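You operate a simulated robot arm through the tools that you are given. There is no shell and no other tool. Be economical: measure what you need, move in short steps, check, and stop when the job is done.

Carry out the task below with a simulated robot arm. There is one attempt and no reset: what you move stays moved.

## Task
Set the air by the chart for this strip's type, then run down screws one and four.
Fine: green lamp each time, fingers clear of the bit; shut the air after.

Only the result counts: the job must be done as asked and must still hold three seconds after the hand-in. Knocking over, shifting, dropping, spilling or breaking anything else fails it.

## Robot
A 6-joint arm with a two-finger gripper, on a carriage that runs on a rail from [0, -1856] to [0, 484] (x, y) and turns from -1.85 to 3.944 rad about z. Base frame: it is fixed where the carriage stands at the start and does not move with it; the origin is on the floor, on the carriage's upright axis, x ahead of it, y to its left, z up. Lengths are in mm, angles in rad, forces in N, time in s.
Its first joint turns from -2.897 to 2.897 rad. Places, roughly: red air valve [600, 200, 1200]. Payload 2.54 kg.
The tool frame sits at the grasp point between the pads (the TCP): z along the fingers, y along the line on which they close. The tips reach 23 mm beyond it. Largest opening 126 mm; the body of the gripper starts 82 mm behind the TCP.
Orientation is that of the tool frame in the base frame, as [roll, pitch, yaw] about the fixed x, y, z axes, in that order (R = Rz(yaw) Ry(pitch) Rx(roll)). With the fingers straight down and closing along the base's y, the tool's x points along the base's -x, its y along +y and its z along -z.

## Interface
- The arm moves only by the tool move_arm. Its argument "steps" is a list of rows, each a list of 7 numbers: the shift along the tool's x, y, z in mm, then the turn, a rotation vector about the tool's x, y, z in rad, then the finger opening in mm, from 0 to 126. In form: [[tx, ty, tz, ax, ay, az, hand], ...]. A call has 1 to 20 rows; each row is the pose to reach, as a shift and turn from the pose commanded when the call began, along the tool's axes at that moment. Each row takes 0.2 s and may step no farther than 50 mm and 0.15 rad from the row before; otherwise, or with a gripper value out of range, the whole call is refused. Where a pose cannot be reached the arm comes as near as it can. A force on the tool above 40 N (or 10 N above the force at the start of the call, whichever is more), or a blocked arm, ends the call early, and 0.2 s more pass. Each finger halts on what it meets, pressing with about 24 N; the grip force reading is that of the motor and also rises with nothing between the fingers. The clock runs only during rows and for 0.2 s after the last one: add rows that repeat a pose to give the fingers time. The reply holds the time, the measured pose of the TCP, the force on the tool along the base axes, the opening and the grip force, in the units named above and with some noise, with the torque about the TCP (base axes, N m) and any sound that the robot's microphone picked up.
- Cameras (640 x 400 px; columns grow to the right, rows downward): "scene" is now at [64.3, 221.7, 1565.8]; the picture's right is [0.23, -0.97, 0.00], its down [0.11, 0.03, -0.99] and it looks along [0.97, 0.23, 0.11] (base axes); focal length 214 px, centre (320, 200). "wrist" rides on the gripper at [82, 14, -122] in the tool frame; the picture's right is [-0.17, 0.99, 0.00], its down [-0.79, -0.13, -0.60] and it looks along [-0.59, -0.10, 0.80] (tool axes); focal length 243 px, centre (320, 200).
- get_image(camera): a new picture of that camera. It takes no simulated time.
- move_column(by): slides the trunk up (or, below 0, down) by that many mm; the arm and the scene camera ride with it, the base frame stays. It gives what a move gives, with no picture.
- drive_base(legs): drives the robot by 1 to 6 legs, each [ahead, left, turn to the left] in mm, mm and rad, along the robot's own axes; the way and the turn of a leg run together, so that a leg with both is an arc; at most 1500 mm and 3.142 rad a leg. The arm and the cameras ride along, it lands a little off, and it stops where it bumps. It keeps to its track: a leg is cut to what the track allows. It gives what a move gives.
- head_to(pan, tilt): turns the head with the scene camera to pan (to the left, within 2.094 rad either way) and tilt (down, from -0.506 to 1.204), counted from straight ahead of the robot. It gives what a move gives.
- locate(camera, pixels): there is no depth. For up to 12 entries [column, row, z] of the newest picture of that camera ("zoom" is the newest enlarged one), the place [x, y] in the base frame at which the ray of that pixel passes the height z, good to about 2 mm. It takes no simulated time.
- inspect(camera, box): a new picture of the part [left, top, right, bottom] of that camera's present view, enlarged. It takes no simulated time.
- finish_job(): hands the job in; it is judged then, once.

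Keep the steps short. Do not move on a guess: measure, check each grasp and each placing, and mend mistakes. In all there are 80 turns and 52 pictures (those below and enlarged ones count). Leave the gripper open and the arm clear of the work at the hand-in unless told otherwise, and finish with a single line.

The tools are called after "Request:" by a JSON object that holds its "op" and its "data". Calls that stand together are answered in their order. move_arm: Moves the arm, as the interface text tells. Its arguments: {"type":"object","properties":{"steps":{"type":"array"}},"required":["steps"]} The other tools are called the same way: move_column (by) slides the trunk up or down; drive_base (legs) drives the base; head_to (pan, tilt) turns the head that bears the scene camera; get_image (camera) takes a picture; locate (camera, pixels) gives the place at which the rays of pixels pass given heights; inspect (camera, box) takes an enlarged picture of a part of a camera's view; finish_job () hands the job in.

At the start:

```text
time: 0.0
eef_pos: [203.5, 274.2, 1580.6]
tool_rot: [3.141, 0.0, -3.14]
force: [0.9, 0.0, -0.4]
torque: [-0.02, 0.01, -0.01]
finger_gap: 126.0
finger_force: 0.2
trunk travel left (down, up): [-300.0, 190.0]
robot x, y, heading: [1.6, -3.0, -0.0]
head pan, tilt: [0.229, -0.113]
```

scene: 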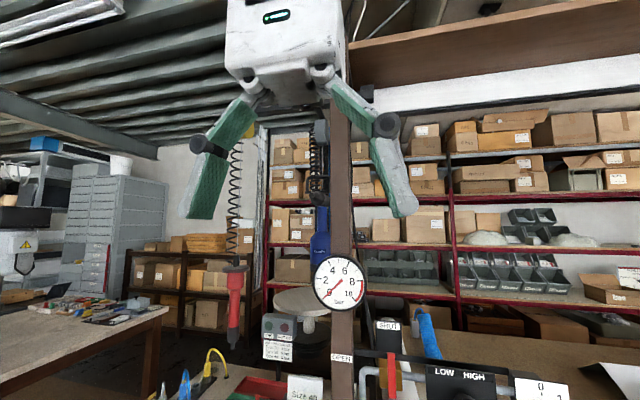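
wrist: 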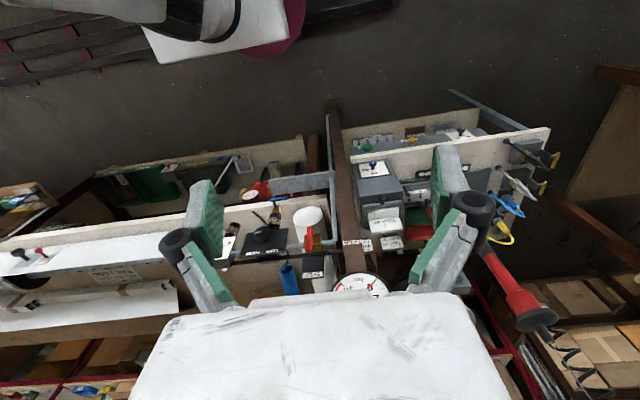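

The scene shows a hanging red screwdriver near (235,300), a gauge at (340,283) and a valve below it. I'll tilt the head down to see the bench.

Request:
{"op": "head_to", "data": {"pan": 0.1, "tilt": 0.65}}

Request:
{"op": "get_image", "data": {"camera": "scene"}}

```text
time: 1.1
eef_pos: [204.1, 275.3, 1582.0]
tool_rot: [-3.141, 0.001, 3.141]
force: [0.5, -0.2, 1.1]
torque: [-0.01, 0.03, -0.01]
finger_gap: 126.0
finger_force: 0.1
trunk travel left (down, up): [-300.0, 190.0]
robot x, y, heading: [0.4, 0.5, 0.002]
head pan, tilt: [0.099, 0.649]
```

```text
49 pictures are left
```

scene: 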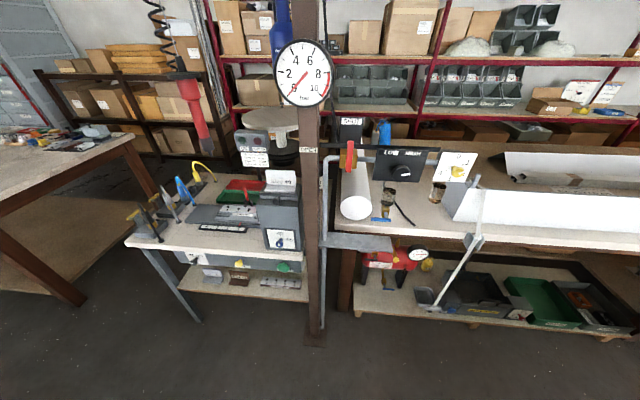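

I'll enlarge the fixture/left bench and the post/valve region.

Request:
{"op": "inspect", "data": {"camera": "scene", "box": [120, 120, 320, 260]}}

Request:
{"op": "inspect", "data": {"camera": "scene", "box": [290, 110, 490, 240]}}

```text
2.86 times, centred on (220, 190) of scene
```

zoom: 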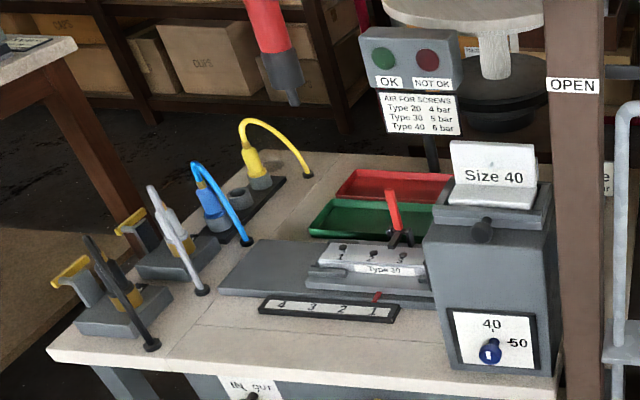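

```text
3.08 times, centred on (390, 175) of scene
```

zoom: 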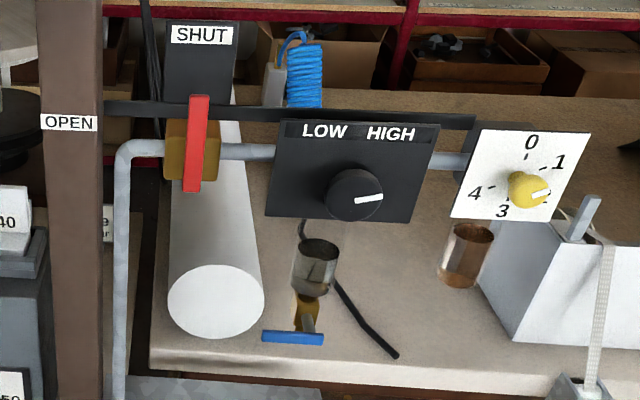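

Request:
{"op": "inspect", "data": {"camera": "scene", "box": [195, 185, 275, 235]}}

Request:
{"op": "inspect", "data": {"camera": "scene", "box": [230, 125, 290, 170]}}

```text
8.00 times, centred on (235, 210) of scene
```

zoom: 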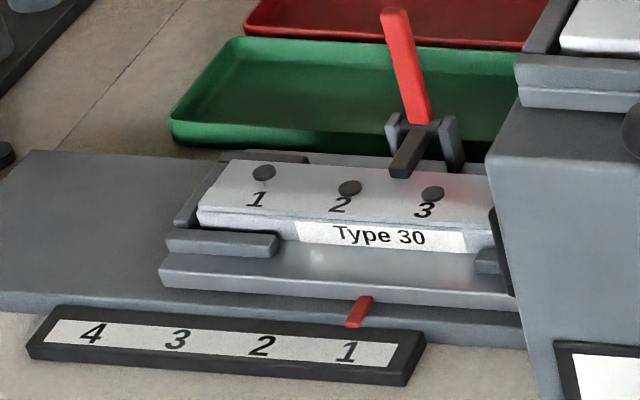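

```text
8.89 times, centred on (260, 148) of scene
```

zoom: 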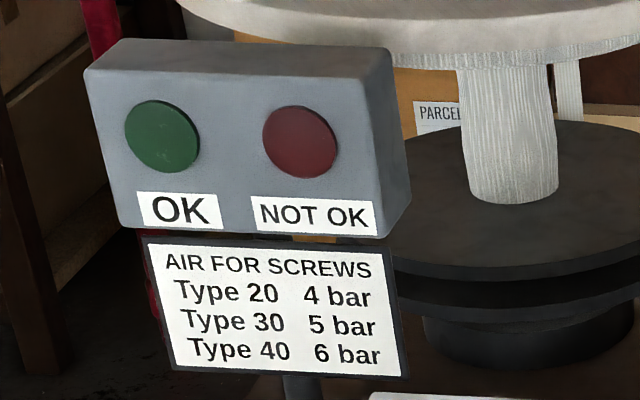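

Strip is Type 30 → 5 bar. The slide's pointer is at 1, with screw 4 hidden beside the grey box. I'll get coordinates at guessed heights.

Request:
{"op": "locate", "data": {"camera": "scene", "pixels": [[351, 157, 1200], [403, 172, 1200], [228, 207, 900], [228, 207, 1000], [249, 209, 900], [249, 209, 1000], [206, 152, 1200], [206, 152, 1100], [304, 73, 1500], [335, 240, 900], [313, 340, 0], [455, 170, 1200]]}}

Request:
{"op": "inspect", "data": {"camera": "scene", "box": [140, 0, 340, 125]}}

Request:
{"op": "inspect", "data": {"camera": "scene", "box": [325, 130, 375, 170]}}

```text
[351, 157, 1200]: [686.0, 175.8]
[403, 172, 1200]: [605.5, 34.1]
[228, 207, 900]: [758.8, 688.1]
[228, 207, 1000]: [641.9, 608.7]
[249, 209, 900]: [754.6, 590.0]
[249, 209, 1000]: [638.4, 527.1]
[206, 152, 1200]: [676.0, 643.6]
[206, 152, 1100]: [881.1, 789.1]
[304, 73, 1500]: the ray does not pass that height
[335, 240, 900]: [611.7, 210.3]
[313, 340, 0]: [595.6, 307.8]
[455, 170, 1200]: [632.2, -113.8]
```

```text
3.20 times, centred on (240, 62) of scene
```

zoom: 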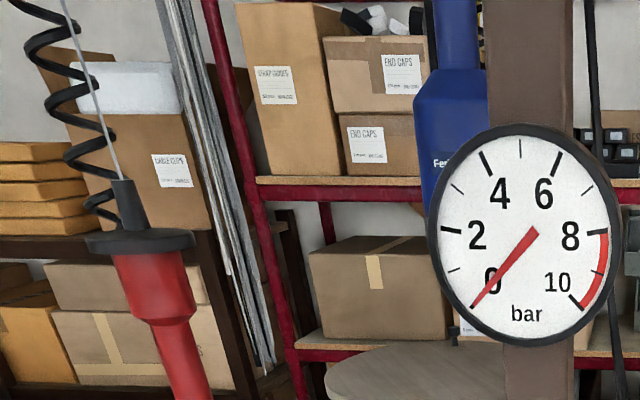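

```text
10.00 times, centred on (350, 150) of scene
```

zoom: 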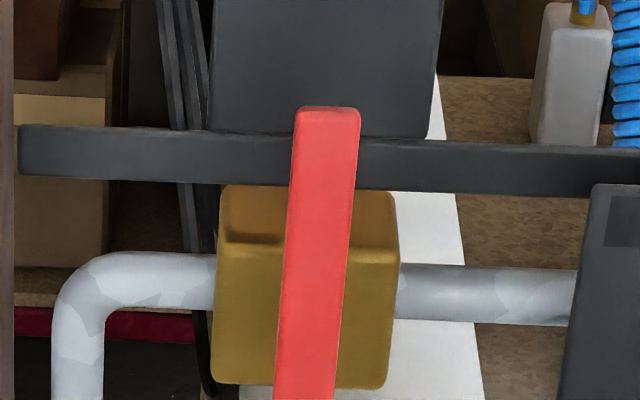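

The gauge reads 0. Valve handle is upright (SHUT). I'll lower the trunk, then bring the tool horizontal, pointing at the panel at a safe distance, to look.

Request:
{"op": "move_column", "data": {"by": -200}}

Request:
{"op": "move_arm", "data": {"steps": [[-15, 0, 0, 0, -0.14, 0, 126], [-30, 0, 0, 0, -0.28, 0, 126], [-45, 0, 0, 0, -0.42, 0, 126], [-60, 0, 0, 0, -0.56, 0, 126], [-75, 0, 0, 0, -0.7, 0, 126], [-90, 0, 0, 0, -0.84, 0, 126], [-105, 0, 0, 0, -0.98, 0, 126], [-120, 0, 0, 0, -1.12, 0, 126], [-135, 0, 0, 0, -1.26, 0, 126], [-150, 0, 0, 0, -1.4, 0, 126], [-165, 0, 0, 0, -1.5708, 0, 126]]}}

```text
time: 3.3
eef_pos: [203.1, 273.6, 1381.0]
tool_rot: [3.141, -0.001, 3.141]
force: [-0.3, 0.2, 0.6]
torque: [0.01, -0.02, -0.02]
finger_gap: 125.8
finger_force: 0.1
trunk travel left (down, up): [-100.0, 390.0]
robot x, y, heading: [0.9, 1.1, 0.001]
head pan, tilt: [0.099, 0.649]
```

```text
refused: row 11 steps farther than a row can; nothing moved
```

Request:
{"op": "move_arm", "data": {"steps": [[-15, 0, 0, 0, -0.14, 0, 126], [-30, 0, 0, 0, -0.28, 0, 126], [-45, 0, 0, 0, -0.42, 0, 126], [-60, 0, 0, 0, -0.56, 0, 126], [-75, 0, 0, 0, -0.7, 0, 126], [-90, 0, 0, 0, -0.84, 0, 126], [-105, 0, 0, 0, -0.98, 0, 126], [-120, 0, 0, 0, -1.12, 0, 126], [-135, 0, 0, 0, -1.26, 0, 126], [-150, 0, 0, 0, -1.4, 0, 126], [-165, 0, 0, 0, -1.5, 0, 126], [-175, 0, 0, 0, -1.5708, 0, 126]]}}

Request:
{"op": "get_image", "data": {"camera": "wrist"}}

Request:
{"op": "get_image", "data": {"camera": "scene"}}

```text
time: 5.4
eef_pos: [334.9, 243.1, 1448.2]
tool_rot: [-3.141, 1.325, -3.14]
force: [0.7, 0.8, 0.8]
torque: [-0.01, 0.01, -0.04]
finger_gap: 125.9
finger_force: 0.1
trunk travel left (down, up): [-100.0, 390.0]
robot x, y, heading: [0.1, 0.7, 0.001]
head pan, tilt: [0.099, 0.649]
stopped in row 10: the arm was blocked; the commanded pose is now the measured one
```

```text
42 pictures are left
```

wrist: 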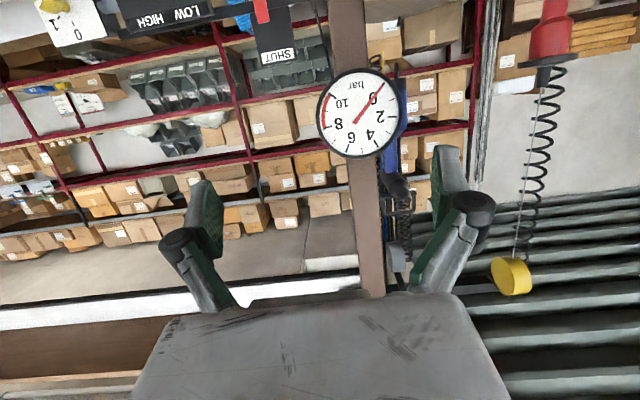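

```text
41 pictures are left
```

scene: 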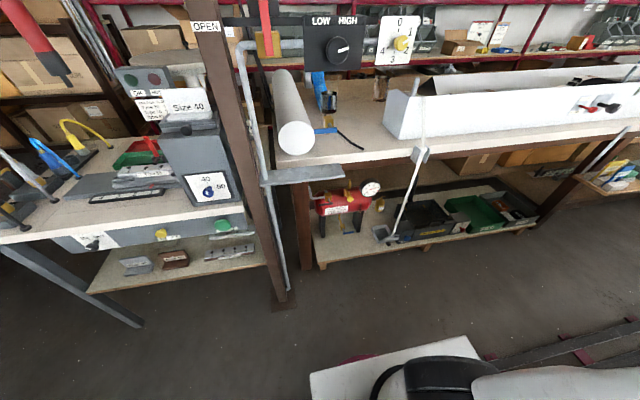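

The arm met a limit near the body. I'll turn the head to look straight at the panel from the lower trunk height, to triangulate.

Request:
{"op": "head_to", "data": {"pan": 0.1, "tilt": 0.2}}

Request:
{"op": "get_image", "data": {"camera": "scene"}}

Request:
{"op": "inspect", "data": {"camera": "scene", "box": [260, 80, 420, 180]}}

```text
time: 6.3
eef_pos: [333.5, 241.0, 1444.9]
tool_rot: [-3.141, 1.325, -3.141]
force: [-0.2, 0.0, 0.6]
torque: [0.0, 0.01, -0.01]
finger_gap: 126.3
finger_force: 0.1
trunk travel left (down, up): [-100.0, 390.0]
robot x, y, heading: [1.5, -0.0, 0.001]
head pan, tilt: [0.099, 0.201]
```

```text
40 pictures are left
```

scene: 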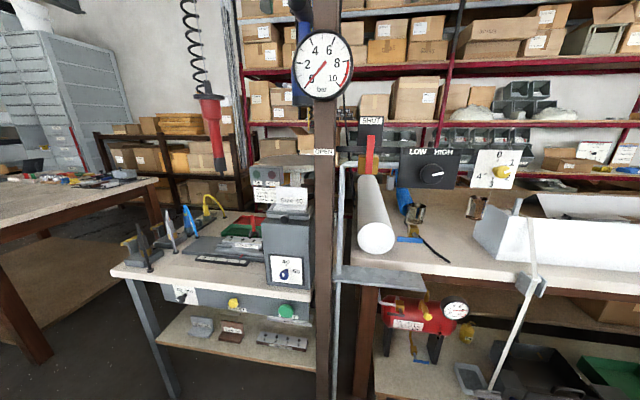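

```text
4.00 times, centred on (340, 130) of scene
```

zoom: 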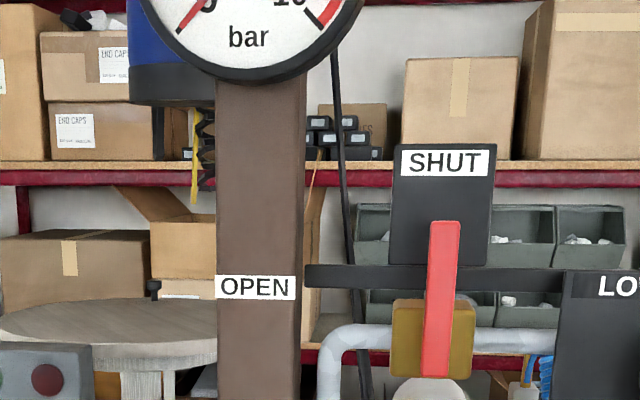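

Request:
{"op": "locate", "data": {"camera": "scene", "pixels": [[371.2, 135.5, 1200], [371.2, 135.5, 1300], [368.8, 174.5, 1200], [368.8, 174.5, 1150], [430, 171, 1200], [430, 171, 1150], [502, 172, 1150], [220, 170, 1100], [220, 170, 1200], [323, 160, 1250], [284, 270, 900], [210, 98, 1300]]}}

```text
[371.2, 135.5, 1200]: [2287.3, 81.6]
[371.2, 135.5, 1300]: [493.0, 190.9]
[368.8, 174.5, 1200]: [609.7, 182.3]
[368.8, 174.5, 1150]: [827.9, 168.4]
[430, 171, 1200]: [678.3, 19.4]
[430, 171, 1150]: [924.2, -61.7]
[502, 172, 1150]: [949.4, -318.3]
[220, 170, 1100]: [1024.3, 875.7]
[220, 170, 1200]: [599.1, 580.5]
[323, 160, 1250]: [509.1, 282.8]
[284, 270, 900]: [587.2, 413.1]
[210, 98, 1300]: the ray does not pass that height
```

Triangulated: handle ≈ x 585, y 184, z 1206–1295; regulator knob ≈ y 50, z 1220. I'll bring the tool level, pointing at the handle from about 135 mm off, and look.

Request:
{"op": "move_arm", "data": {"steps": [[22.5, -11.4, 29.5, 0, -0.049, 0, 126], [45, -22.8, 59, 0, -0.098, 0, 126], [67.5, -34.2, 88.5, 0, -0.147, 0, 126], [90, -45.6, 118, 0, -0.197, 0, 126], [112.5, -57, 147.7, 0, -0.2458, 0, 126]]}}

Request:
{"op": "get_image", "data": {"camera": "wrist"}}

```text
time: 7.1
eef_pos: [386.9, 188.6, 1436.1]
tool_rot: [-3.138, 1.457, 3.141]
force: [0.4, 0.4, -0.1]
torque: [0.03, -0.05, -0.01]
finger_gap: 126.1
finger_force: 0.1
trunk travel left (down, up): [-100.0, 390.0]
robot x, y, heading: [-0.3, 3.3, -0.0]
head pan, tilt: [0.099, 0.201]
stopped in row 3: the arm was blocked; the commanded pose is now the measured one
```

```text
38 pictures are left
```

wrist: 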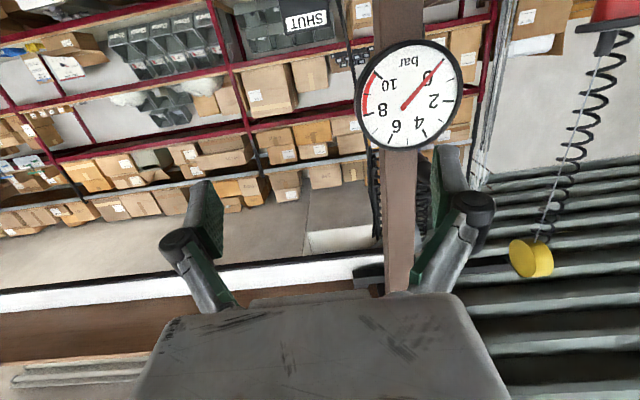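

The arm binds when level this close to the body. I'll reach out forward first, then come down.

Request:
{"op": "move_arm", "data": {"steps": [[2, -3, 35, 0, 0, 0, 126], [5, -5, 70, 0, 0, 0, 126], [10, -5, 95, 0, -0.05, 0, 126], [45, -5, 95, 0, -0.1, 0, 126], [80, -5, 95, 0, -0.114, 0, 126]]}}

```text
time: 8.3
eef_pos: [484.8, 174.6, 1351.2]
tool_rot: [0.187, 1.57, 0.149]
force: [-0.5, -0.3, 0.8]
torque: [0.02, 0.0, -0.01]
finger_gap: 126.0
finger_force: 0.0
trunk travel left (down, up): [-100.0, 390.0]
robot x, y, heading: [-1.3, 0.8, -0.0]
head pan, tilt: [0.099, 0.201]
```

Works. Now look with the wrist camera, fingers level at x 485.

Request:
{"op": "get_image", "data": {"camera": "wrist"}}

Request:
{"op": "get_image", "data": {"camera": "scene"}}

```text
37 pictures are left
```

wrist: 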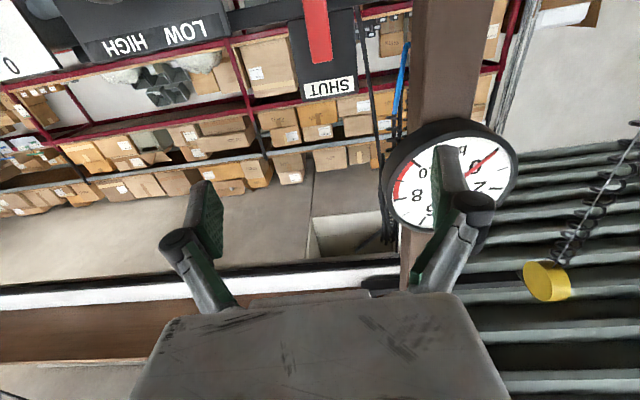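

```text
36 pictures are left
```

scene: 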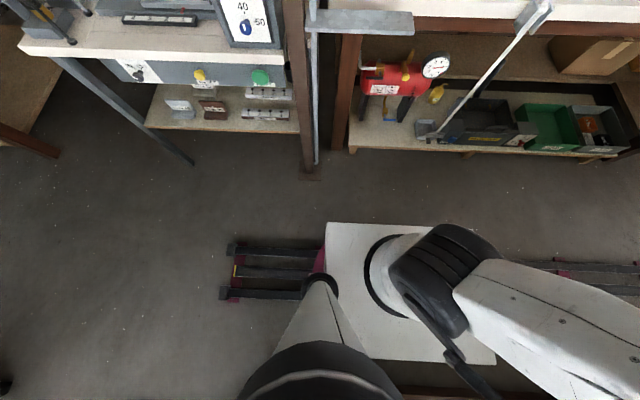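

The scene camera evidently rides on an arm link. I'll check the handle tip at (320,62) in the wrist view.

Request:
{"op": "locate", "data": {"camera": "wrist", "pixels": [[320, 62, 1290], [320, 62, 1300], [331, 83, 1300], [163, 10, 1240], [440, 200, 1450], [415, 100, 1320], [415, 100, 1350]]}}

Request:
{"op": "head_to", "data": {"pan": 0.1, "tilt": -0.45}}

Request:
{"op": "get_image", "data": {"camera": "scene"}}

```text
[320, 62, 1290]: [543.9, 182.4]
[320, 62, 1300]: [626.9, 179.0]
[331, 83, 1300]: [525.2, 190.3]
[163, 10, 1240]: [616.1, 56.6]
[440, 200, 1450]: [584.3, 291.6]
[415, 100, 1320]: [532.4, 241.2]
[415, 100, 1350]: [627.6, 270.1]
```

```text
time: 9.3
eef_pos: [485.3, 176.6, 1349.9]
tool_rot: [-2.825, 1.571, -2.86]
force: [-0.3, 0.2, 0.0]
torque: [0.02, 0.03, 0.0]
finger_gap: 125.7
finger_force: 0.0
trunk travel left (down, up): [-100.0, 390.0]
robot x, y, heading: [2.0, -0.1, 0.0]
head pan, tilt: [0.099, -0.45]
```

```text
35 pictures are left
```

scene: 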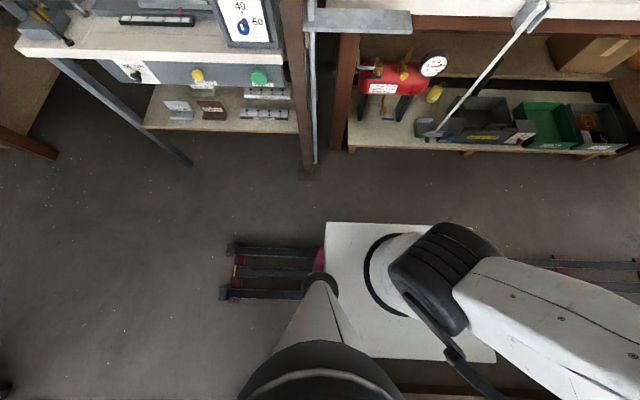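

Both views agree: handle tip at (585, 181, 1295). I'll close the fingers and place them to the right of the handle, still short of it.

Request:
{"op": "move_arm", "data": {"steps": [[27, -12, 0, 0, 0, 0, 80], [54, -24, 0, 0, 0, 0, 50], [82, -36, 15, 0, 0, 0, 20], [82, -36, 35, 0, 0, 0, 0], [82, -36, 35, 0, 0, 0, 0], [82, -36, 35, 0, 0, 0, 0], [82, -36, 35, 0, 0, 0, 0]]}}

Request:
{"op": "get_image", "data": {"camera": "wrist"}}

```text
time: 10.1
eef_pos: [480.3, 150.3, 1346.1]
tool_rot: [0.065, 1.569, 0.057]
force: [-0.3, -0.4, 1.1]
torque: [-0.02, -0.01, 0.03]
finger_gap: 19.9
finger_force: 0.1
trunk travel left (down, up): [-100.0, 390.0]
robot x, y, heading: [-2.5, 1.3, -0.001]
head pan, tilt: [0.099, -0.45]
stopped in row 3: the arm was blocked; the commanded pose is now the measured one
```

```text
34 pictures are left
```

wrist: 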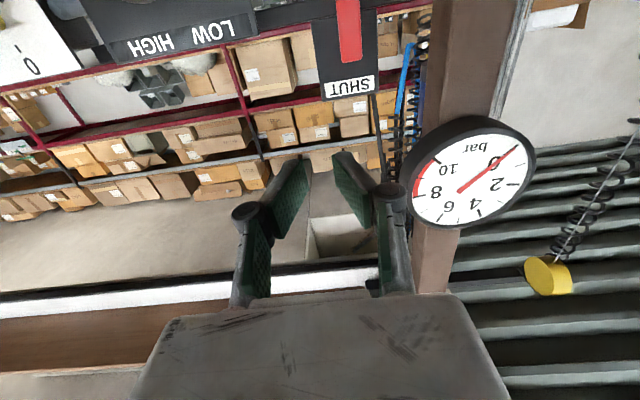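

Descending binds with this arm posture; I'll lower the trunk instead (arm is well short of the panel).

Request:
{"op": "move_column", "data": {"by": -85}}

Request:
{"op": "move_arm", "data": {"steps": [[0, -5, 15, 0, 0, 0, 0], [0, -10, 30, 0, 0, 0, 0], [0, -12, 40, 0, 0, 0, 0]]}}

Request:
{"op": "get_image", "data": {"camera": "wrist"}}

```text
time: 11.3
eef_pos: [480.7, 151.7, 1260.9]
tool_rot: [3.106, 1.571, 3.099]
force: [-0.3, 0.7, 0.1]
torque: [-0.03, 0.02, -0.01]
finger_gap: 19.7
finger_force: 0.2
trunk travel left (down, up): [-15.0, 475.0]
robot x, y, heading: [-1.1, -1.6, -0.0]
head pan, tilt: [0.099, -0.45]
```

```text
time: 12.1
eef_pos: [518.3, 137.8, 1259.6]
tool_rot: [0.079, 1.57, 0.074]
force: [0.3, -0.2, -0.4]
torque: [-0.01, 0.01, 0.03]
finger_gap: 0.2
finger_force: 24.2
trunk travel left (down, up): [-15.0, 475.0]
robot x, y, heading: [1.6, 0.7, 0.002]
head pan, tilt: [0.099, -0.45]
```

```text
33 pictures are left
```

wrist: 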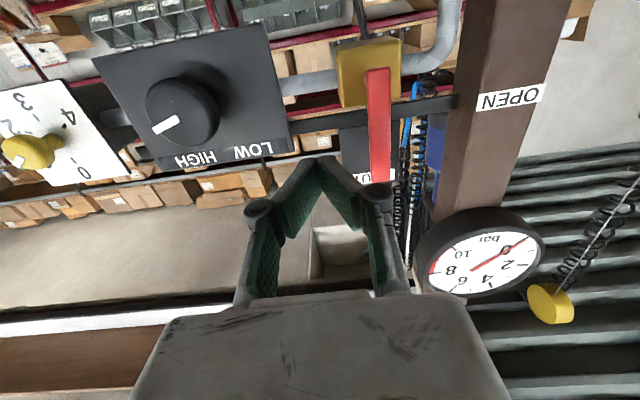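

Request:
{"op": "locate", "data": {"camera": "wrist", "pixels": [[180, 112, 1200], [180, 112, 1220], [378, 72, 1220], [378, 72, 1210], [382, 180, 1295], [460, 95, 1220], [440, 200, 1300], [320, 165, 1260], [443, 200, 1270], [190, 150, 1240]]}}

```text
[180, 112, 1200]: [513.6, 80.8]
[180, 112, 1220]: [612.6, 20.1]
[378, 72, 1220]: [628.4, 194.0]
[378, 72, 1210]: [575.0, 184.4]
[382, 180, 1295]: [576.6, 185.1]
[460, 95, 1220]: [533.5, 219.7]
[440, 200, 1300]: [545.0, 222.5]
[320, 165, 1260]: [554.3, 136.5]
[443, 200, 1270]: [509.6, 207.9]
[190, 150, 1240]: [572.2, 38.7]
```

Handle runs z 1210–1295 at x≈577, y≈185. Advance beside it first.

Request:
{"op": "move_arm", "data": {"steps": [[0, 0, 20, 0, 0, 0, 0], [0, 0, 35, 0, 0, 0, 0], [0, 0, 48, 0, 0, 0, 0], [-4, 10, 48, 0, 0, 0, 0]]}}

```text
time: 13.1
eef_pos: [567.1, 148.1, 1263.6]
tool_rot: [-3.105, 1.57, -3.113]
force: [-0.2, -0.3, -0.8]
torque: [0.01, -0.03, 0.02]
finger_gap: 0.1
finger_force: 24.2
trunk travel left (down, up): [-15.0, 475.0]
robot x, y, heading: [3.2, -1.9, -0.002]
head pan, tilt: [0.099, -0.45]
```

Beside the handle with no contact. Now sweep it over toward OPEN in an arc.

Request:
{"op": "move_arm", "data": {"steps": [[0, 8, 0, 0, 0, 0, 0], [0, 16, 0, 0, 0, 0, 0], [-4, 29, 0, 0, 0, 0, 0], [-4, 43, 0, 0, 0, 0, 0], [-1, 56, 0, 0, 0, 0, 0], [6, 68, 0, 0, 0, 0, 0], [15, 78, 0, 0, 0, 0, 0], [27, 85, 0, 0, 0, 0, 0], [30, 85, 0, 0, 0, 0, 0]]}}

Request:
{"op": "get_image", "data": {"camera": "wrist"}}

```text
time: 15.0
eef_pos: [568.1, 230.2, 1239.1]
tool_rot: [-0.723, 1.564, -0.735]
force: [-0.7, -2.7, 20.6]
torque: [-0.14, -0.02, -0.24]
finger_gap: 5.9
finger_force: 28.3
trunk travel left (down, up): [-15.0, 475.0]
robot x, y, heading: [3.6, 2.7, 0.002]
head pan, tilt: [0.099, -0.45]
stopped in row 9: the force on the tool passed its limit at 46 N (the readings are from after the stop); the commanded pose is now the measured one
```

```text
32 pictures are left
```

wrist: 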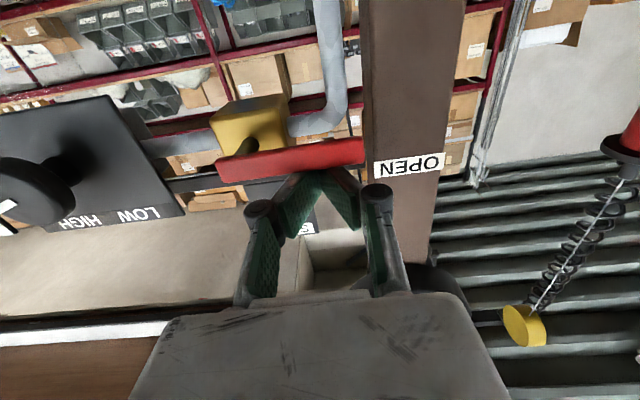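

Lever is horizontal against its stop: OPEN. Back off and shift to in front of the knob, opening the fingers.

Request:
{"op": "move_arm", "data": {"steps": [[-6, 0, 0, 0, 0, 0, 0], [-6, 0, -40, 0, 0, 0, 0], [-6, 0, -75, 0, 0, 0, 0], [-6, -45, -75, 0, 0, 0, 20], [-6, -85, -75, 0, 0, 0, 40], [-6, -125, -75, 0, 0, 0, 70], [-3, -160, -75, 0, 0, 0, 100], [-3, -165, -75, 0, 0, 0, 100]]}}

Request:
{"op": "get_image", "data": {"camera": "wrist"}}

```text
time: 16.8
eef_pos: [492.2, 67.4, 1241.7]
tool_rot: [-0.868, 1.565, -0.876]
force: [-0.5, -0.1, 0.0]
torque: [-0.01, -0.01, 0.0]
finger_gap: 99.7
finger_force: 0.1
trunk travel left (down, up): [-15.0, 475.0]
robot x, y, heading: [-4.6, 2.0, -0.002]
head pan, tilt: [0.099, -0.45]
```

```text
31 pictures are left
```

wrist: 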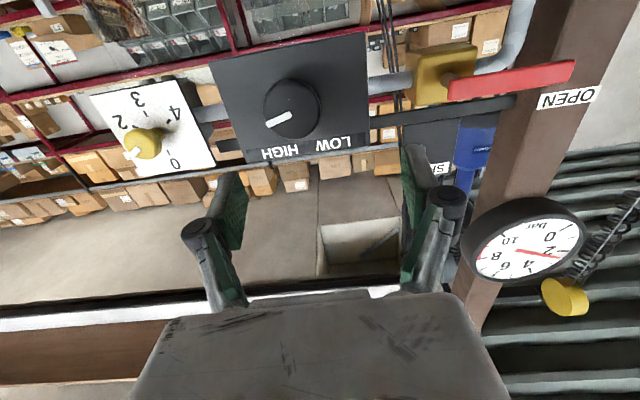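

Request:
{"op": "locate", "data": {"camera": "wrist", "pixels": [[291, 110, 1200], [291, 110, 1220], [290, 65, 1200], [340, 150, 1240], [470, 88, 1216]]}}

Request:
{"op": "inspect", "data": {"camera": "wrist", "box": [220, 60, 380, 160]}}

Request:
{"op": "inspect", "data": {"camera": "wrist", "box": [465, 190, 595, 285]}}

```text
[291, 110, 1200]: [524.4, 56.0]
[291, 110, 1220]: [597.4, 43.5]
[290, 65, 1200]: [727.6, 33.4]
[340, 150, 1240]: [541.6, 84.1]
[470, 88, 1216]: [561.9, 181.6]
```

```text
4.00 times, centred on (300, 110) of wrist
```

zoom: 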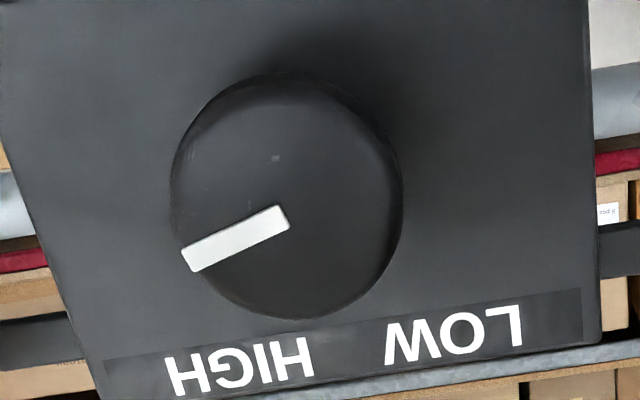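

```text
4.21 times, centred on (530, 238) of wrist
```

zoom: 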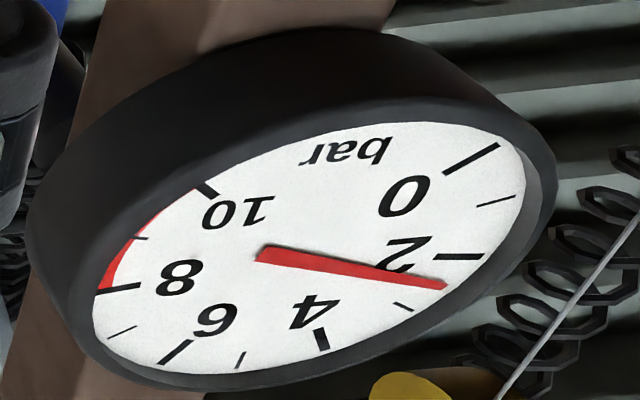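

Gauge ≈2.5 bar; need 5. Knob face centre ≈ (563, 50, 1210), ~48 mm across. Move over it with open fingers.

Request:
{"op": "move_arm", "data": {"steps": [[10, -9, 15, 0, 0, 0, 90], [20, -17, 30, 0, 0, 0, 80], [31, -17.5, 42, 0, 0, 0, 80], [31, -17.5, 55, 0, 0, 0, 80], [31, -17.5, 65, 0, 0, 0, 80]]}}

Request:
{"op": "get_image", "data": {"camera": "wrist"}}

```text
time: 18.0
eef_pos: [558.0, 49.8, 1210.6]
tool_rot: [-0.841, 1.565, -0.852]
force: [-0.4, -0.3, 0.3]
torque: [-0.06, 0.01, 0.02]
finger_gap: 79.9
finger_force: 0.1
trunk travel left (down, up): [-15.0, 475.0]
robot x, y, heading: [0.2, -1.9, -0.001]
head pan, tilt: [0.099, -0.45]
```

```text
28 pictures are left
```

wrist: 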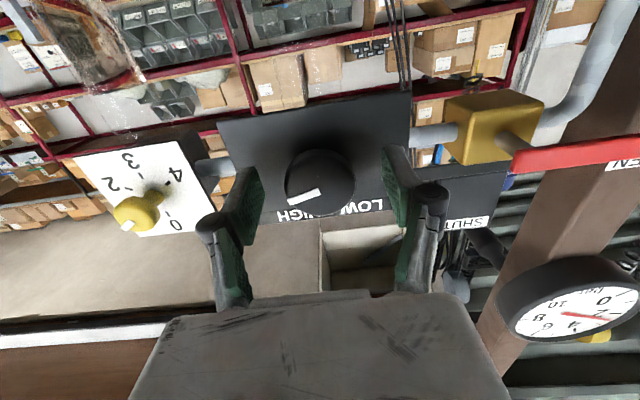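

Knob is centred between the fingers. Grip it and turn clockwise (toward HIGH) 0.3 rad as a test.

Request:
{"op": "move_arm", "data": {"steps": [[0, 0, 0, 0, 0, 0, 60], [0, 0, 0, 0, 0, 0, 40], [0, 0, 0, 0, 0, 0, 30], [0, 0, 0, 0, 0, 0, 30], [0, 0, 0, 0, 0, 0.1, 30], [0, 0, 0, 0, 0, 0.2, 30], [0, 0, 0, 0, 0, 0.3, 30], [0, 0, 0, 0, 0, 0.3, 30]]}}

Request:
{"op": "get_image", "data": {"camera": "wrist"}}

```text
time: 19.8
eef_pos: [557.3, 50.0, 1210.8]
tool_rot: [1.563, 1.273, 1.555]
force: [21.0, 0.6, 23.0]
torque: [-0.04, -0.29, 0.03]
finger_gap: 43.9
finger_force: 45.3
trunk travel left (down, up): [-15.0, 475.0]
robot x, y, heading: [-0.7, 0.1, -0.005]
head pan, tilt: [0.099, -0.45]
```

```text
27 pictures are left
```

wrist: 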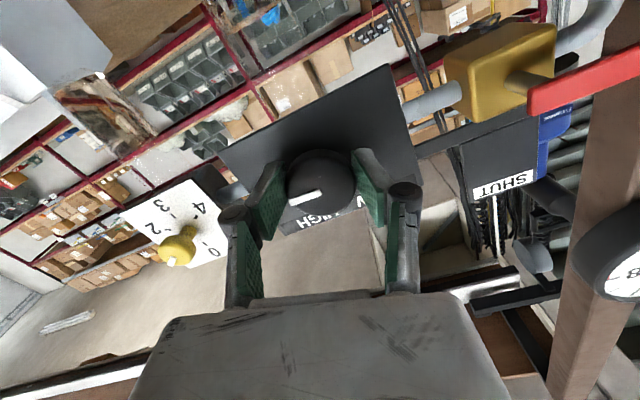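

Knob followed the grip. The gauge left the wrist view; check whether the scene camera sees it.

Request:
{"op": "head_to", "data": {"pan": 0.3, "tilt": -0.5}}

Request:
{"op": "get_image", "data": {"camera": "scene"}}

```text
time: 20.6
eef_pos: [556.9, 50.5, 1210.5]
tool_rot: [1.563, 1.276, 1.554]
force: [26.9, 3.1, 35.8]
torque: [-0.06, -0.41, 0.15]
finger_gap: 44.0
finger_force: 45.6
trunk travel left (down, up): [-15.0, 475.0]
robot x, y, heading: [2.0, 2.0, -0.003]
head pan, tilt: [0.3, -0.499]
```

```text
26 pictures are left
```

scene: 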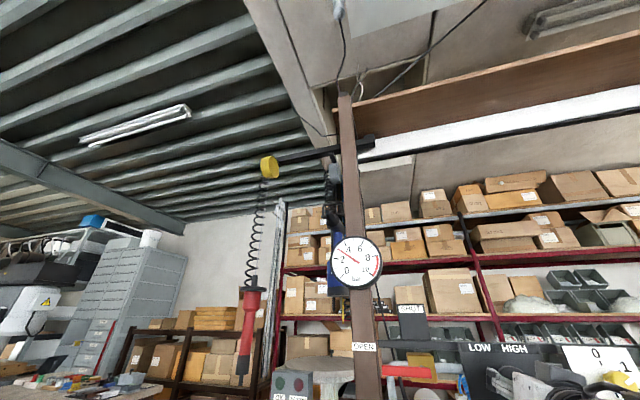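

Request:
{"op": "inspect", "data": {"camera": "scene", "box": [325, 232, 389, 292]}}

```text
6.67 times, centred on (357, 262) of scene
```

zoom: 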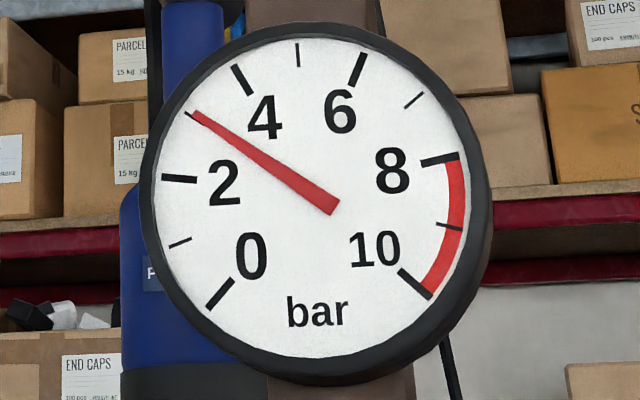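

Gauge 3.0 bar after 0.3 rad: about 2 bar/rad. Release, wind the wrist back, regrip for about another 1.0 rad.

Request:
{"op": "move_arm", "data": {"steps": [[0, 0, 0, 0, 0, 0, 70], [0, 0, 0, 0, 0, 0, 70], [0, 0, 0, 0, 0, -0.14, 70], [0, 0, 0, 0, 0, -0.28, 70], [0, 0, 0, 0, 0, -0.42, 70], [0, 0, 0, 0, 0, -0.56, 70], [0, 0, 0, 0, 0, -0.7, 70], [0, 0, 0, 0, 0, -0.8, 70], [0, 0, 0, 0, 0, -0.8, 70]]}}

Request:
{"op": "get_image", "data": {"camera": "wrist"}}

```text
time: 22.6
eef_pos: [556.6, 50.0, 1210.7]
tool_rot: [-1.563, 1.065, -1.576]
force: [0.4, -0.2, 0.8]
torque: [0.0, -0.01, 0.0]
finger_gap: 70.2
finger_force: 0.1
trunk travel left (down, up): [-15.0, 475.0]
robot x, y, heading: [2.0, 0.4, 0.0]
head pan, tilt: [0.3, -0.499]
```

```text
24 pictures are left
```

wrist: 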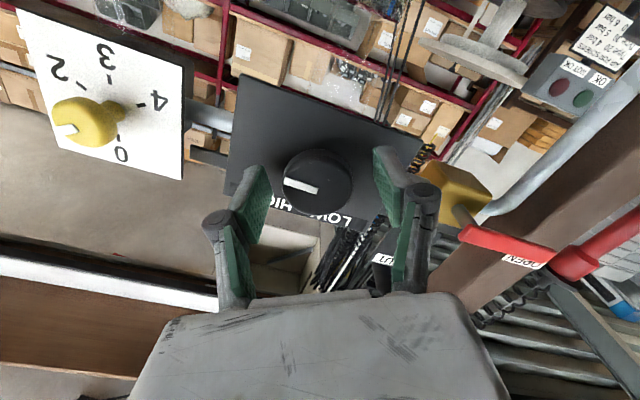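

Centred again; grip and turn 0.9 rad clockwise, then read.

Request:
{"op": "move_arm", "data": {"steps": [[0, 0, 0, 0, 0, 0, 50], [0, 0, 0, 0, 0, 0, 36], [0, 0, 0, 0, 0, 0, 36], [0, 0, 0, 0, 0, 0, 36], [0, 0, 0, 0, 0, 0.15, 36], [0, 0, 0, 0, 0, 0.3, 36], [0, 0, 0, 0, 0, 0.45, 36], [0, 0, 0, 0, 0, 0.6, 36], [0, 0, 0, 0, 0, 0.75, 36], [0, 0, 0, 0, 0, 0.9, 36], [0, 0, 0, 0, 0, 0.9, 36], [0, 0, 0, 0, 0, 0.9, 36], [0, 0, 0, 0, 0, 0.9, 36]]}}

Request:
{"op": "inspect", "data": {"camera": "scene", "box": [325, 232, 389, 292]}}

```text
time: 25.4
eef_pos: [557.2, 50.4, 1210.7]
tool_rot: [1.562, 1.174, 1.556]
force: [8.4, 6.5, 20.4]
torque: [-0.05, -0.22, 0.33]
finger_gap: 44.3
finger_force: 45.5
trunk travel left (down, up): [-15.0, 475.0]
robot x, y, heading: [-0.2, -2.7, -0.004]
head pan, tilt: [0.3, -0.499]
```

```text
6.67 times, centred on (357, 262) of scene
```

zoom: 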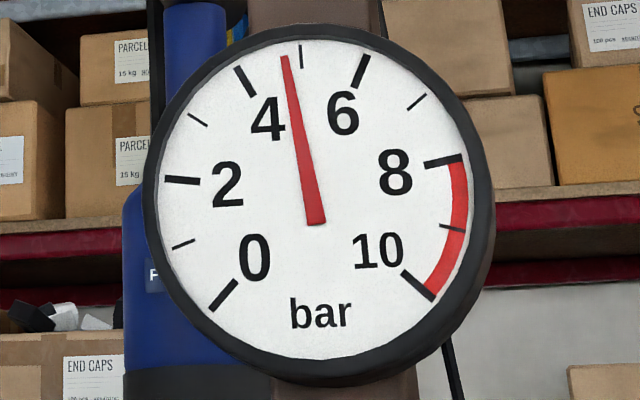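

≈4.7 bar; a further 0.13 rad.

Request:
{"op": "move_arm", "data": {"steps": [[0, 0, 0, 0, 0, 0.07, 36], [0, 0, 0, 0, 0, 0.13, 36], [0, 0, 0, 0, 0, 0.13, 36], [0, 0, 0, 0, 0, 0.13, 36]]}}

Request:
{"op": "inspect", "data": {"camera": "scene", "box": [325, 232, 389, 292]}}

```text
time: 26.4
eef_pos: [556.8, 50.9, 1210.5]
tool_rot: [1.564, 1.045, 1.555]
force: [9.2, 12.6, 25.1]
torque: [-0.07, -0.34, 0.21]
finger_gap: 44.2
finger_force: 44.6
trunk travel left (down, up): [-15.0, 475.0]
robot x, y, heading: [-2.3, 0.1, -0.003]
head pan, tilt: [0.3, -0.499]
```

```text
6.67 times, centred on (357, 262) of scene
```

zoom: 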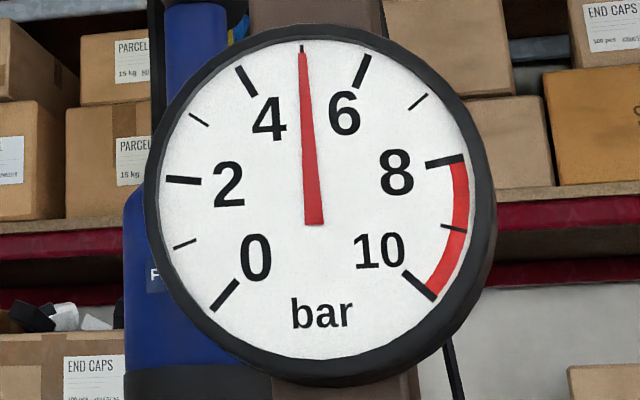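

Exactly 5 bar. Release, back off, level the wrist.

Request:
{"op": "move_arm", "data": {"steps": [[0, 0, 0, 0, 0, 0, 70], [0, 0, 0, 0, 0, 0, 70], [0, 0, -20, 0, 0, 0, 70], [0, 0, -45, 0, 0, 0, 70], [0, 0, -60, 0, 0, -0.13, 70], [0, 0, -60, 0, 0, -0.26, 70], [0, 0, -60, 0, 0, -0.39, 70], [0, 0, -60, 0, 0, -0.526, 70], [0, 0, -60, 0, 0, -0.526, 70]]}}

Request:
{"op": "head_to", "data": {"pan": 0.6, "tilt": 0.1}}

Request:
{"op": "get_image", "data": {"camera": "scene"}}

```text
time: 28.4
eef_pos: [497.9, 50.0, 1211.0]
tool_rot: [-0.368, 1.567, -0.377]
force: [-0.3, -0.4, 0.4]
torque: [-0.04, 0.0, -0.02]
finger_gap: 70.2
finger_force: 0.0
trunk travel left (down, up): [-15.0, 475.0]
robot x, y, heading: [-4.5, 0.6, -0.004]
head pan, tilt: [0.3, -0.499]
```

```text
time: 29.4
eef_pos: [497.3, 50.1, 1210.3]
tool_rot: [0.024, 1.566, 0.013]
force: [0.3, 0.3, 0.7]
torque: [-0.01, -0.02, 0.0]
finger_gap: 70.4
finger_force: 0.0
trunk travel left (down, up): [-15.0, 475.0]
robot x, y, heading: [2.2, 0.6, 0.004]
head pan, tilt: [0.6, 0.099]
```

```text
21 pictures are left
```

scene: 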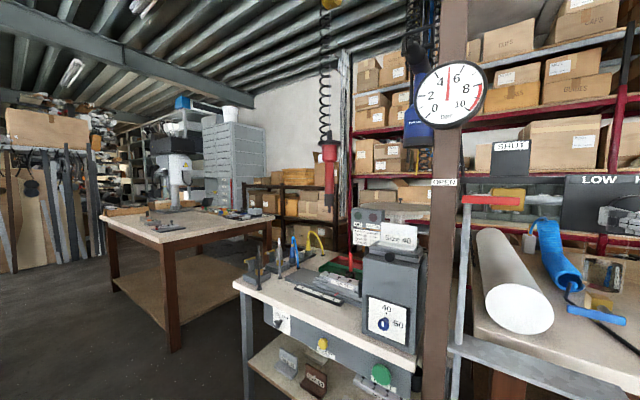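

Gauge still 5. Measure the driver and fixture rays from this view.

Request:
{"op": "locate", "data": {"camera": "scene", "pixels": [[330, 207, 1150], [330, 207, 1100], [328, 146, 1400], [328, 146, 1500], [235, 284, 900], [235, 284, 950], [415, 357, 900], [415, 357, 950], [335, 278, 950], [335, 278, 1000], [319, 294, 900], [319, 294, 950]]}}

Request:
{"op": "inspect", "data": {"camera": "scene", "box": [230, 120, 430, 400]}}

```text
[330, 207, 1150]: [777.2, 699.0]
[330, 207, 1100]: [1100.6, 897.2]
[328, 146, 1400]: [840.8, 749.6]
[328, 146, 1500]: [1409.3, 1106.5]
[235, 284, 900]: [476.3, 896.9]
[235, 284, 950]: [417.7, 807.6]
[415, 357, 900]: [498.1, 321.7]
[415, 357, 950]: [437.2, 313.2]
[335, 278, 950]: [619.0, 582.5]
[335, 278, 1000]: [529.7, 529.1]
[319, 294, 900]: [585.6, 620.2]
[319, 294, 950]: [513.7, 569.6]
```

```text
1.43 times, centred on (330, 260) of scene
```

zoom: 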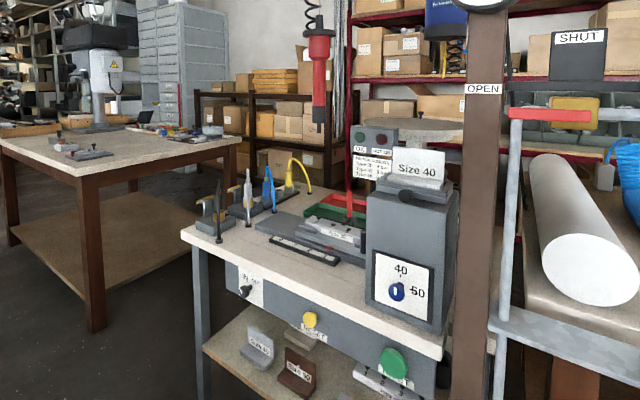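

I'll raise the trunk, pull back and turn the tool downward again, then drive left to face the screw bench.

Request:
{"op": "move_column", "data": {"by": 160}}

Request:
{"op": "move_arm", "data": {"steps": [[0, 0, -8, 0, 0.14, 0, 80], [0, 0, -16, 0, 0.28, 0, 90], [0, 0, -24, 0, 0.42, 0, 100], [0, 0, -32, 0, 0.56, 0, 110], [0, 0, -40, 0, 0.7, 0, 110], [0, 0, -40, 0, 0.84, 0, 110], [0, 0, -40, 0, 0.98, 0, 110], [0, 0, -40, 0, 1.12, 0, 110], [0, 0, -40, 0, 1.26, 0, 110], [0, 0, -40, 0, 1.4, 0, 110], [0, 0, -40, 0, 1.5, 0, 110], [0, 0, -40, 0, 1.567, 0, 110]]}}

Request:
{"op": "drive_base", "data": {"legs": [[0, 400, 0]]}}

Request:
{"op": "get_image", "data": {"camera": "wrist"}}

```text
time: 31.2
eef_pos: [497.0, 49.7, 1369.2]
tool_rot: [0.026, 1.567, 0.016]
force: [-0.6, 0.2, -0.4]
torque: [-0.01, -0.03, 0.02]
finger_gap: 70.3
finger_force: 0.2
trunk travel left (down, up): [-175.0, 315.0]
robot x, y, heading: [2.1, 1.6, 0.001]
head pan, tilt: [0.6, 0.099]
```

```text
time: 33.8
eef_pos: [457.6, 50.3, 1369.3]
tool_rot: [3.141, 0.005, 3.133]
force: [-0.2, 0.1, -0.3]
torque: [0.02, -0.03, 0.0]
finger_gap: 109.8
finger_force: 0.0
trunk travel left (down, up): [-175.0, 315.0]
robot x, y, heading: [0.8, 0.8, -0.004]
head pan, tilt: [0.6, 0.099]
```

```text
time: 36.3
eef_pos: [456.9, 444.2, 1369.3]
tool_rot: [-3.141, 0.007, 3.128]
force: [0.1, 0.8, -0.2]
torque: [-0.02, 0.0, 0.01]
finger_gap: 110.1
finger_force: 0.0
trunk travel left (down, up): [-175.0, 315.0]
robot x, y, heading: [-3.2, 394.5, -0.003]
head pan, tilt: [0.6, 0.099]
```

```text
19 pictures are left
```

wrist: 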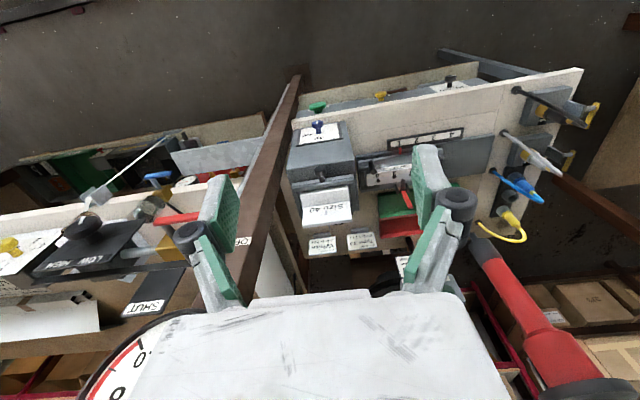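

Request:
{"op": "locate", "data": {"camera": "wrist", "pixels": [[583, 70, 900], [583, 70, 950], [463, 130, 900], [463, 130, 950], [388, 148, 900], [388, 148, 950], [482, 243, 1150], [482, 243, 1200], [575, 380, 1300], [575, 380, 1350]]}}

Request:
{"op": "inspect", "data": {"camera": "wrist", "box": [280, 90, 480, 260]}}

```text
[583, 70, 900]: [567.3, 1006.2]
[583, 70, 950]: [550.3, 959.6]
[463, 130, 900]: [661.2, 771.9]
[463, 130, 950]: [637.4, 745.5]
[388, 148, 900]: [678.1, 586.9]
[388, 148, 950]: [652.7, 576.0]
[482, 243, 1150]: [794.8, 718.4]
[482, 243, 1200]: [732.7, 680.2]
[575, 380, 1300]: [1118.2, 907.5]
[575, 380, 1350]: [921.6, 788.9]
```

```text
2.35 times, centred on (380, 175) of wrist
```

zoom: 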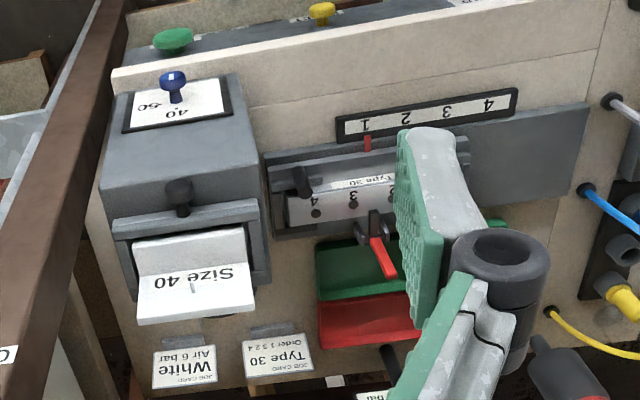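

Request:
{"op": "locate", "data": {"camera": "zoom", "pixels": [[353, 203, 850], [353, 203, 800], [315, 211, 850], [368, 143, 820], [365, 125, 800], [405, 117, 800], [446, 109, 800], [489, 101, 800], [185, 280, 1000], [185, 280, 1050], [380, 260, 900], [372, 215, 850]]}}

```text
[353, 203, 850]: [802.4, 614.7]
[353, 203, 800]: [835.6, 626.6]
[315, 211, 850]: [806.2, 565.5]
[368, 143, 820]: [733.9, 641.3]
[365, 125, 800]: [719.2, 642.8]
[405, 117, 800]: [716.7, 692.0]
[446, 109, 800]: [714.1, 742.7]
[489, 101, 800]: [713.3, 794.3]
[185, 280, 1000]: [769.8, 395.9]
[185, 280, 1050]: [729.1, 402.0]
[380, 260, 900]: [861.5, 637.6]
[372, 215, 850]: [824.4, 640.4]
```

Screw heads: z≈870, x≈789, pitch 50; screw 1 at y≈708, directly under the hanging driver (tip ≈ (795,715,1145)). So the slide brings each screw under the driver. I'll bring the tool, tilted 0.6 rad below level, in front of the driver, and look.

Request:
{"op": "move_arm", "data": {"steps": [[-20, 35, 15, 0, -0.14, 0, 110], [-40, 70, 30, 0, -0.28, 0, 110], [-60, 105, 45, 0, -0.42, 0, 110], [-80, 140, 60, 0, -0.56, 0, 110], [-100, 175, 75, 0, -0.7, 0, 110], [-120, 210, 90, 0, -0.84, 0, 110], [-143, 246, 109, 0, -0.97, 0, 110]]}}

Request:
{"op": "get_image", "data": {"camera": "wrist"}}

```text
time: 37.9
eef_pos: [601.5, 690.0, 1262.9]
tool_rot: [3.141, 0.98, 3.131]
force: [0.1, -1.0, 0.1]
torque: [0.02, -0.03, 0.03]
finger_gap: 110.0
finger_force: 0.1
trunk travel left (down, up): [-175.0, 315.0]
robot x, y, heading: [1.2, 397.0, -0.004]
head pan, tilt: [0.6, 0.099]
```

```text
17 pictures are left
```

wrist: 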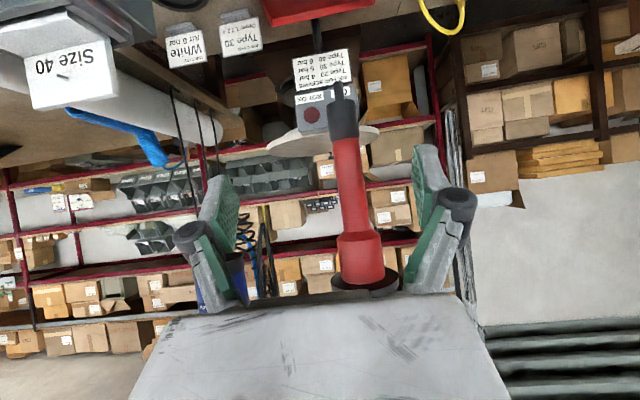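

Request:
{"op": "locate", "data": {"camera": "wrist", "pixels": [[338, 86, 1120], [338, 86, 1150], [345, 138, 1180], [345, 138, 1210], [350, 190, 1230], [350, 190, 1260], [357, 235, 1280], [357, 235, 1310]]}}

```text
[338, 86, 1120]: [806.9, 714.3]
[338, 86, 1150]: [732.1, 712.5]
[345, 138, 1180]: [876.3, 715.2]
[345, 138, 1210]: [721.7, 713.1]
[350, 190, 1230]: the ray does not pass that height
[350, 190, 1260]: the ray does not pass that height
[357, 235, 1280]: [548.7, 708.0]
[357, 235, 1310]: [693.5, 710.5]
```

Driver axis y≈713, red grip section z 1197–1330, bit tip z≈1127. Advance so the open fingers straddle the red body at z≈1265.

Request:
{"op": "move_arm", "data": {"steps": [[0, 25.5, 0, 0, 0, 0, 110], [-21, 25.5, 31, 0, 0, 0, 110], [-42, 25.5, 62, 0, 0, 0, 110], [-63, 25.5, 93, 0, 0, 0, 110], [-84, 25.5, 124, 0, 0, 0, 110], [-106, 25.5, 154.6, 0, 0, 0, 110]]}}

Request:
{"op": "get_image", "data": {"camera": "wrist"}}

```text
time: 39.3
eef_pos: [791.8, 710.5, 1266.6]
tool_rot: [3.141, 0.977, 3.131]
force: [-0.1, -0.3, 0.0]
torque: [-0.05, 0.0, -0.04]
finger_gap: 110.1
finger_force: 0.0
trunk travel left (down, up): [-175.0, 315.0]
robot x, y, heading: [0.3, 396.2, -0.003]
head pan, tilt: [0.6, 0.099]
```

```text
16 pictures are left
```

wrist: 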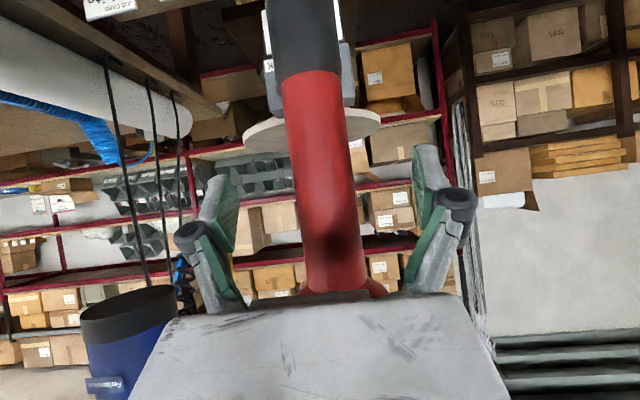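

Driver is centred between the pads at the right depth (width 63 px ⇒ ~147 mm, same as TCP). Close on it.

Request:
{"op": "move_arm", "data": {"steps": [[0, 0, 0, 0, 0, 0, 80], [0, 0, 0, 0, 0, 0, 55], [0, 0, 0, 0, 0, 0, 30], [0, 0, 0, 0, 0, 0, 20], [0, 0, 0, 0, 0, 0, 20], [0, 0, 0, 0, 0, 0, 20]]}}

```text
time: 40.7
eef_pos: [793.5, 714.2, 1265.1]
tool_rot: [-3.141, 0.979, 3.131]
force: [6.6, 14.7, 1.8]
torque: [0.55, -0.5, 0.37]
finger_gap: 37.6
finger_force: 44.7
trunk travel left (down, up): [-175.0, 315.0]
robot x, y, heading: [-0.5, 395.9, 0.002]
head pan, tilt: [0.6, 0.099]
```

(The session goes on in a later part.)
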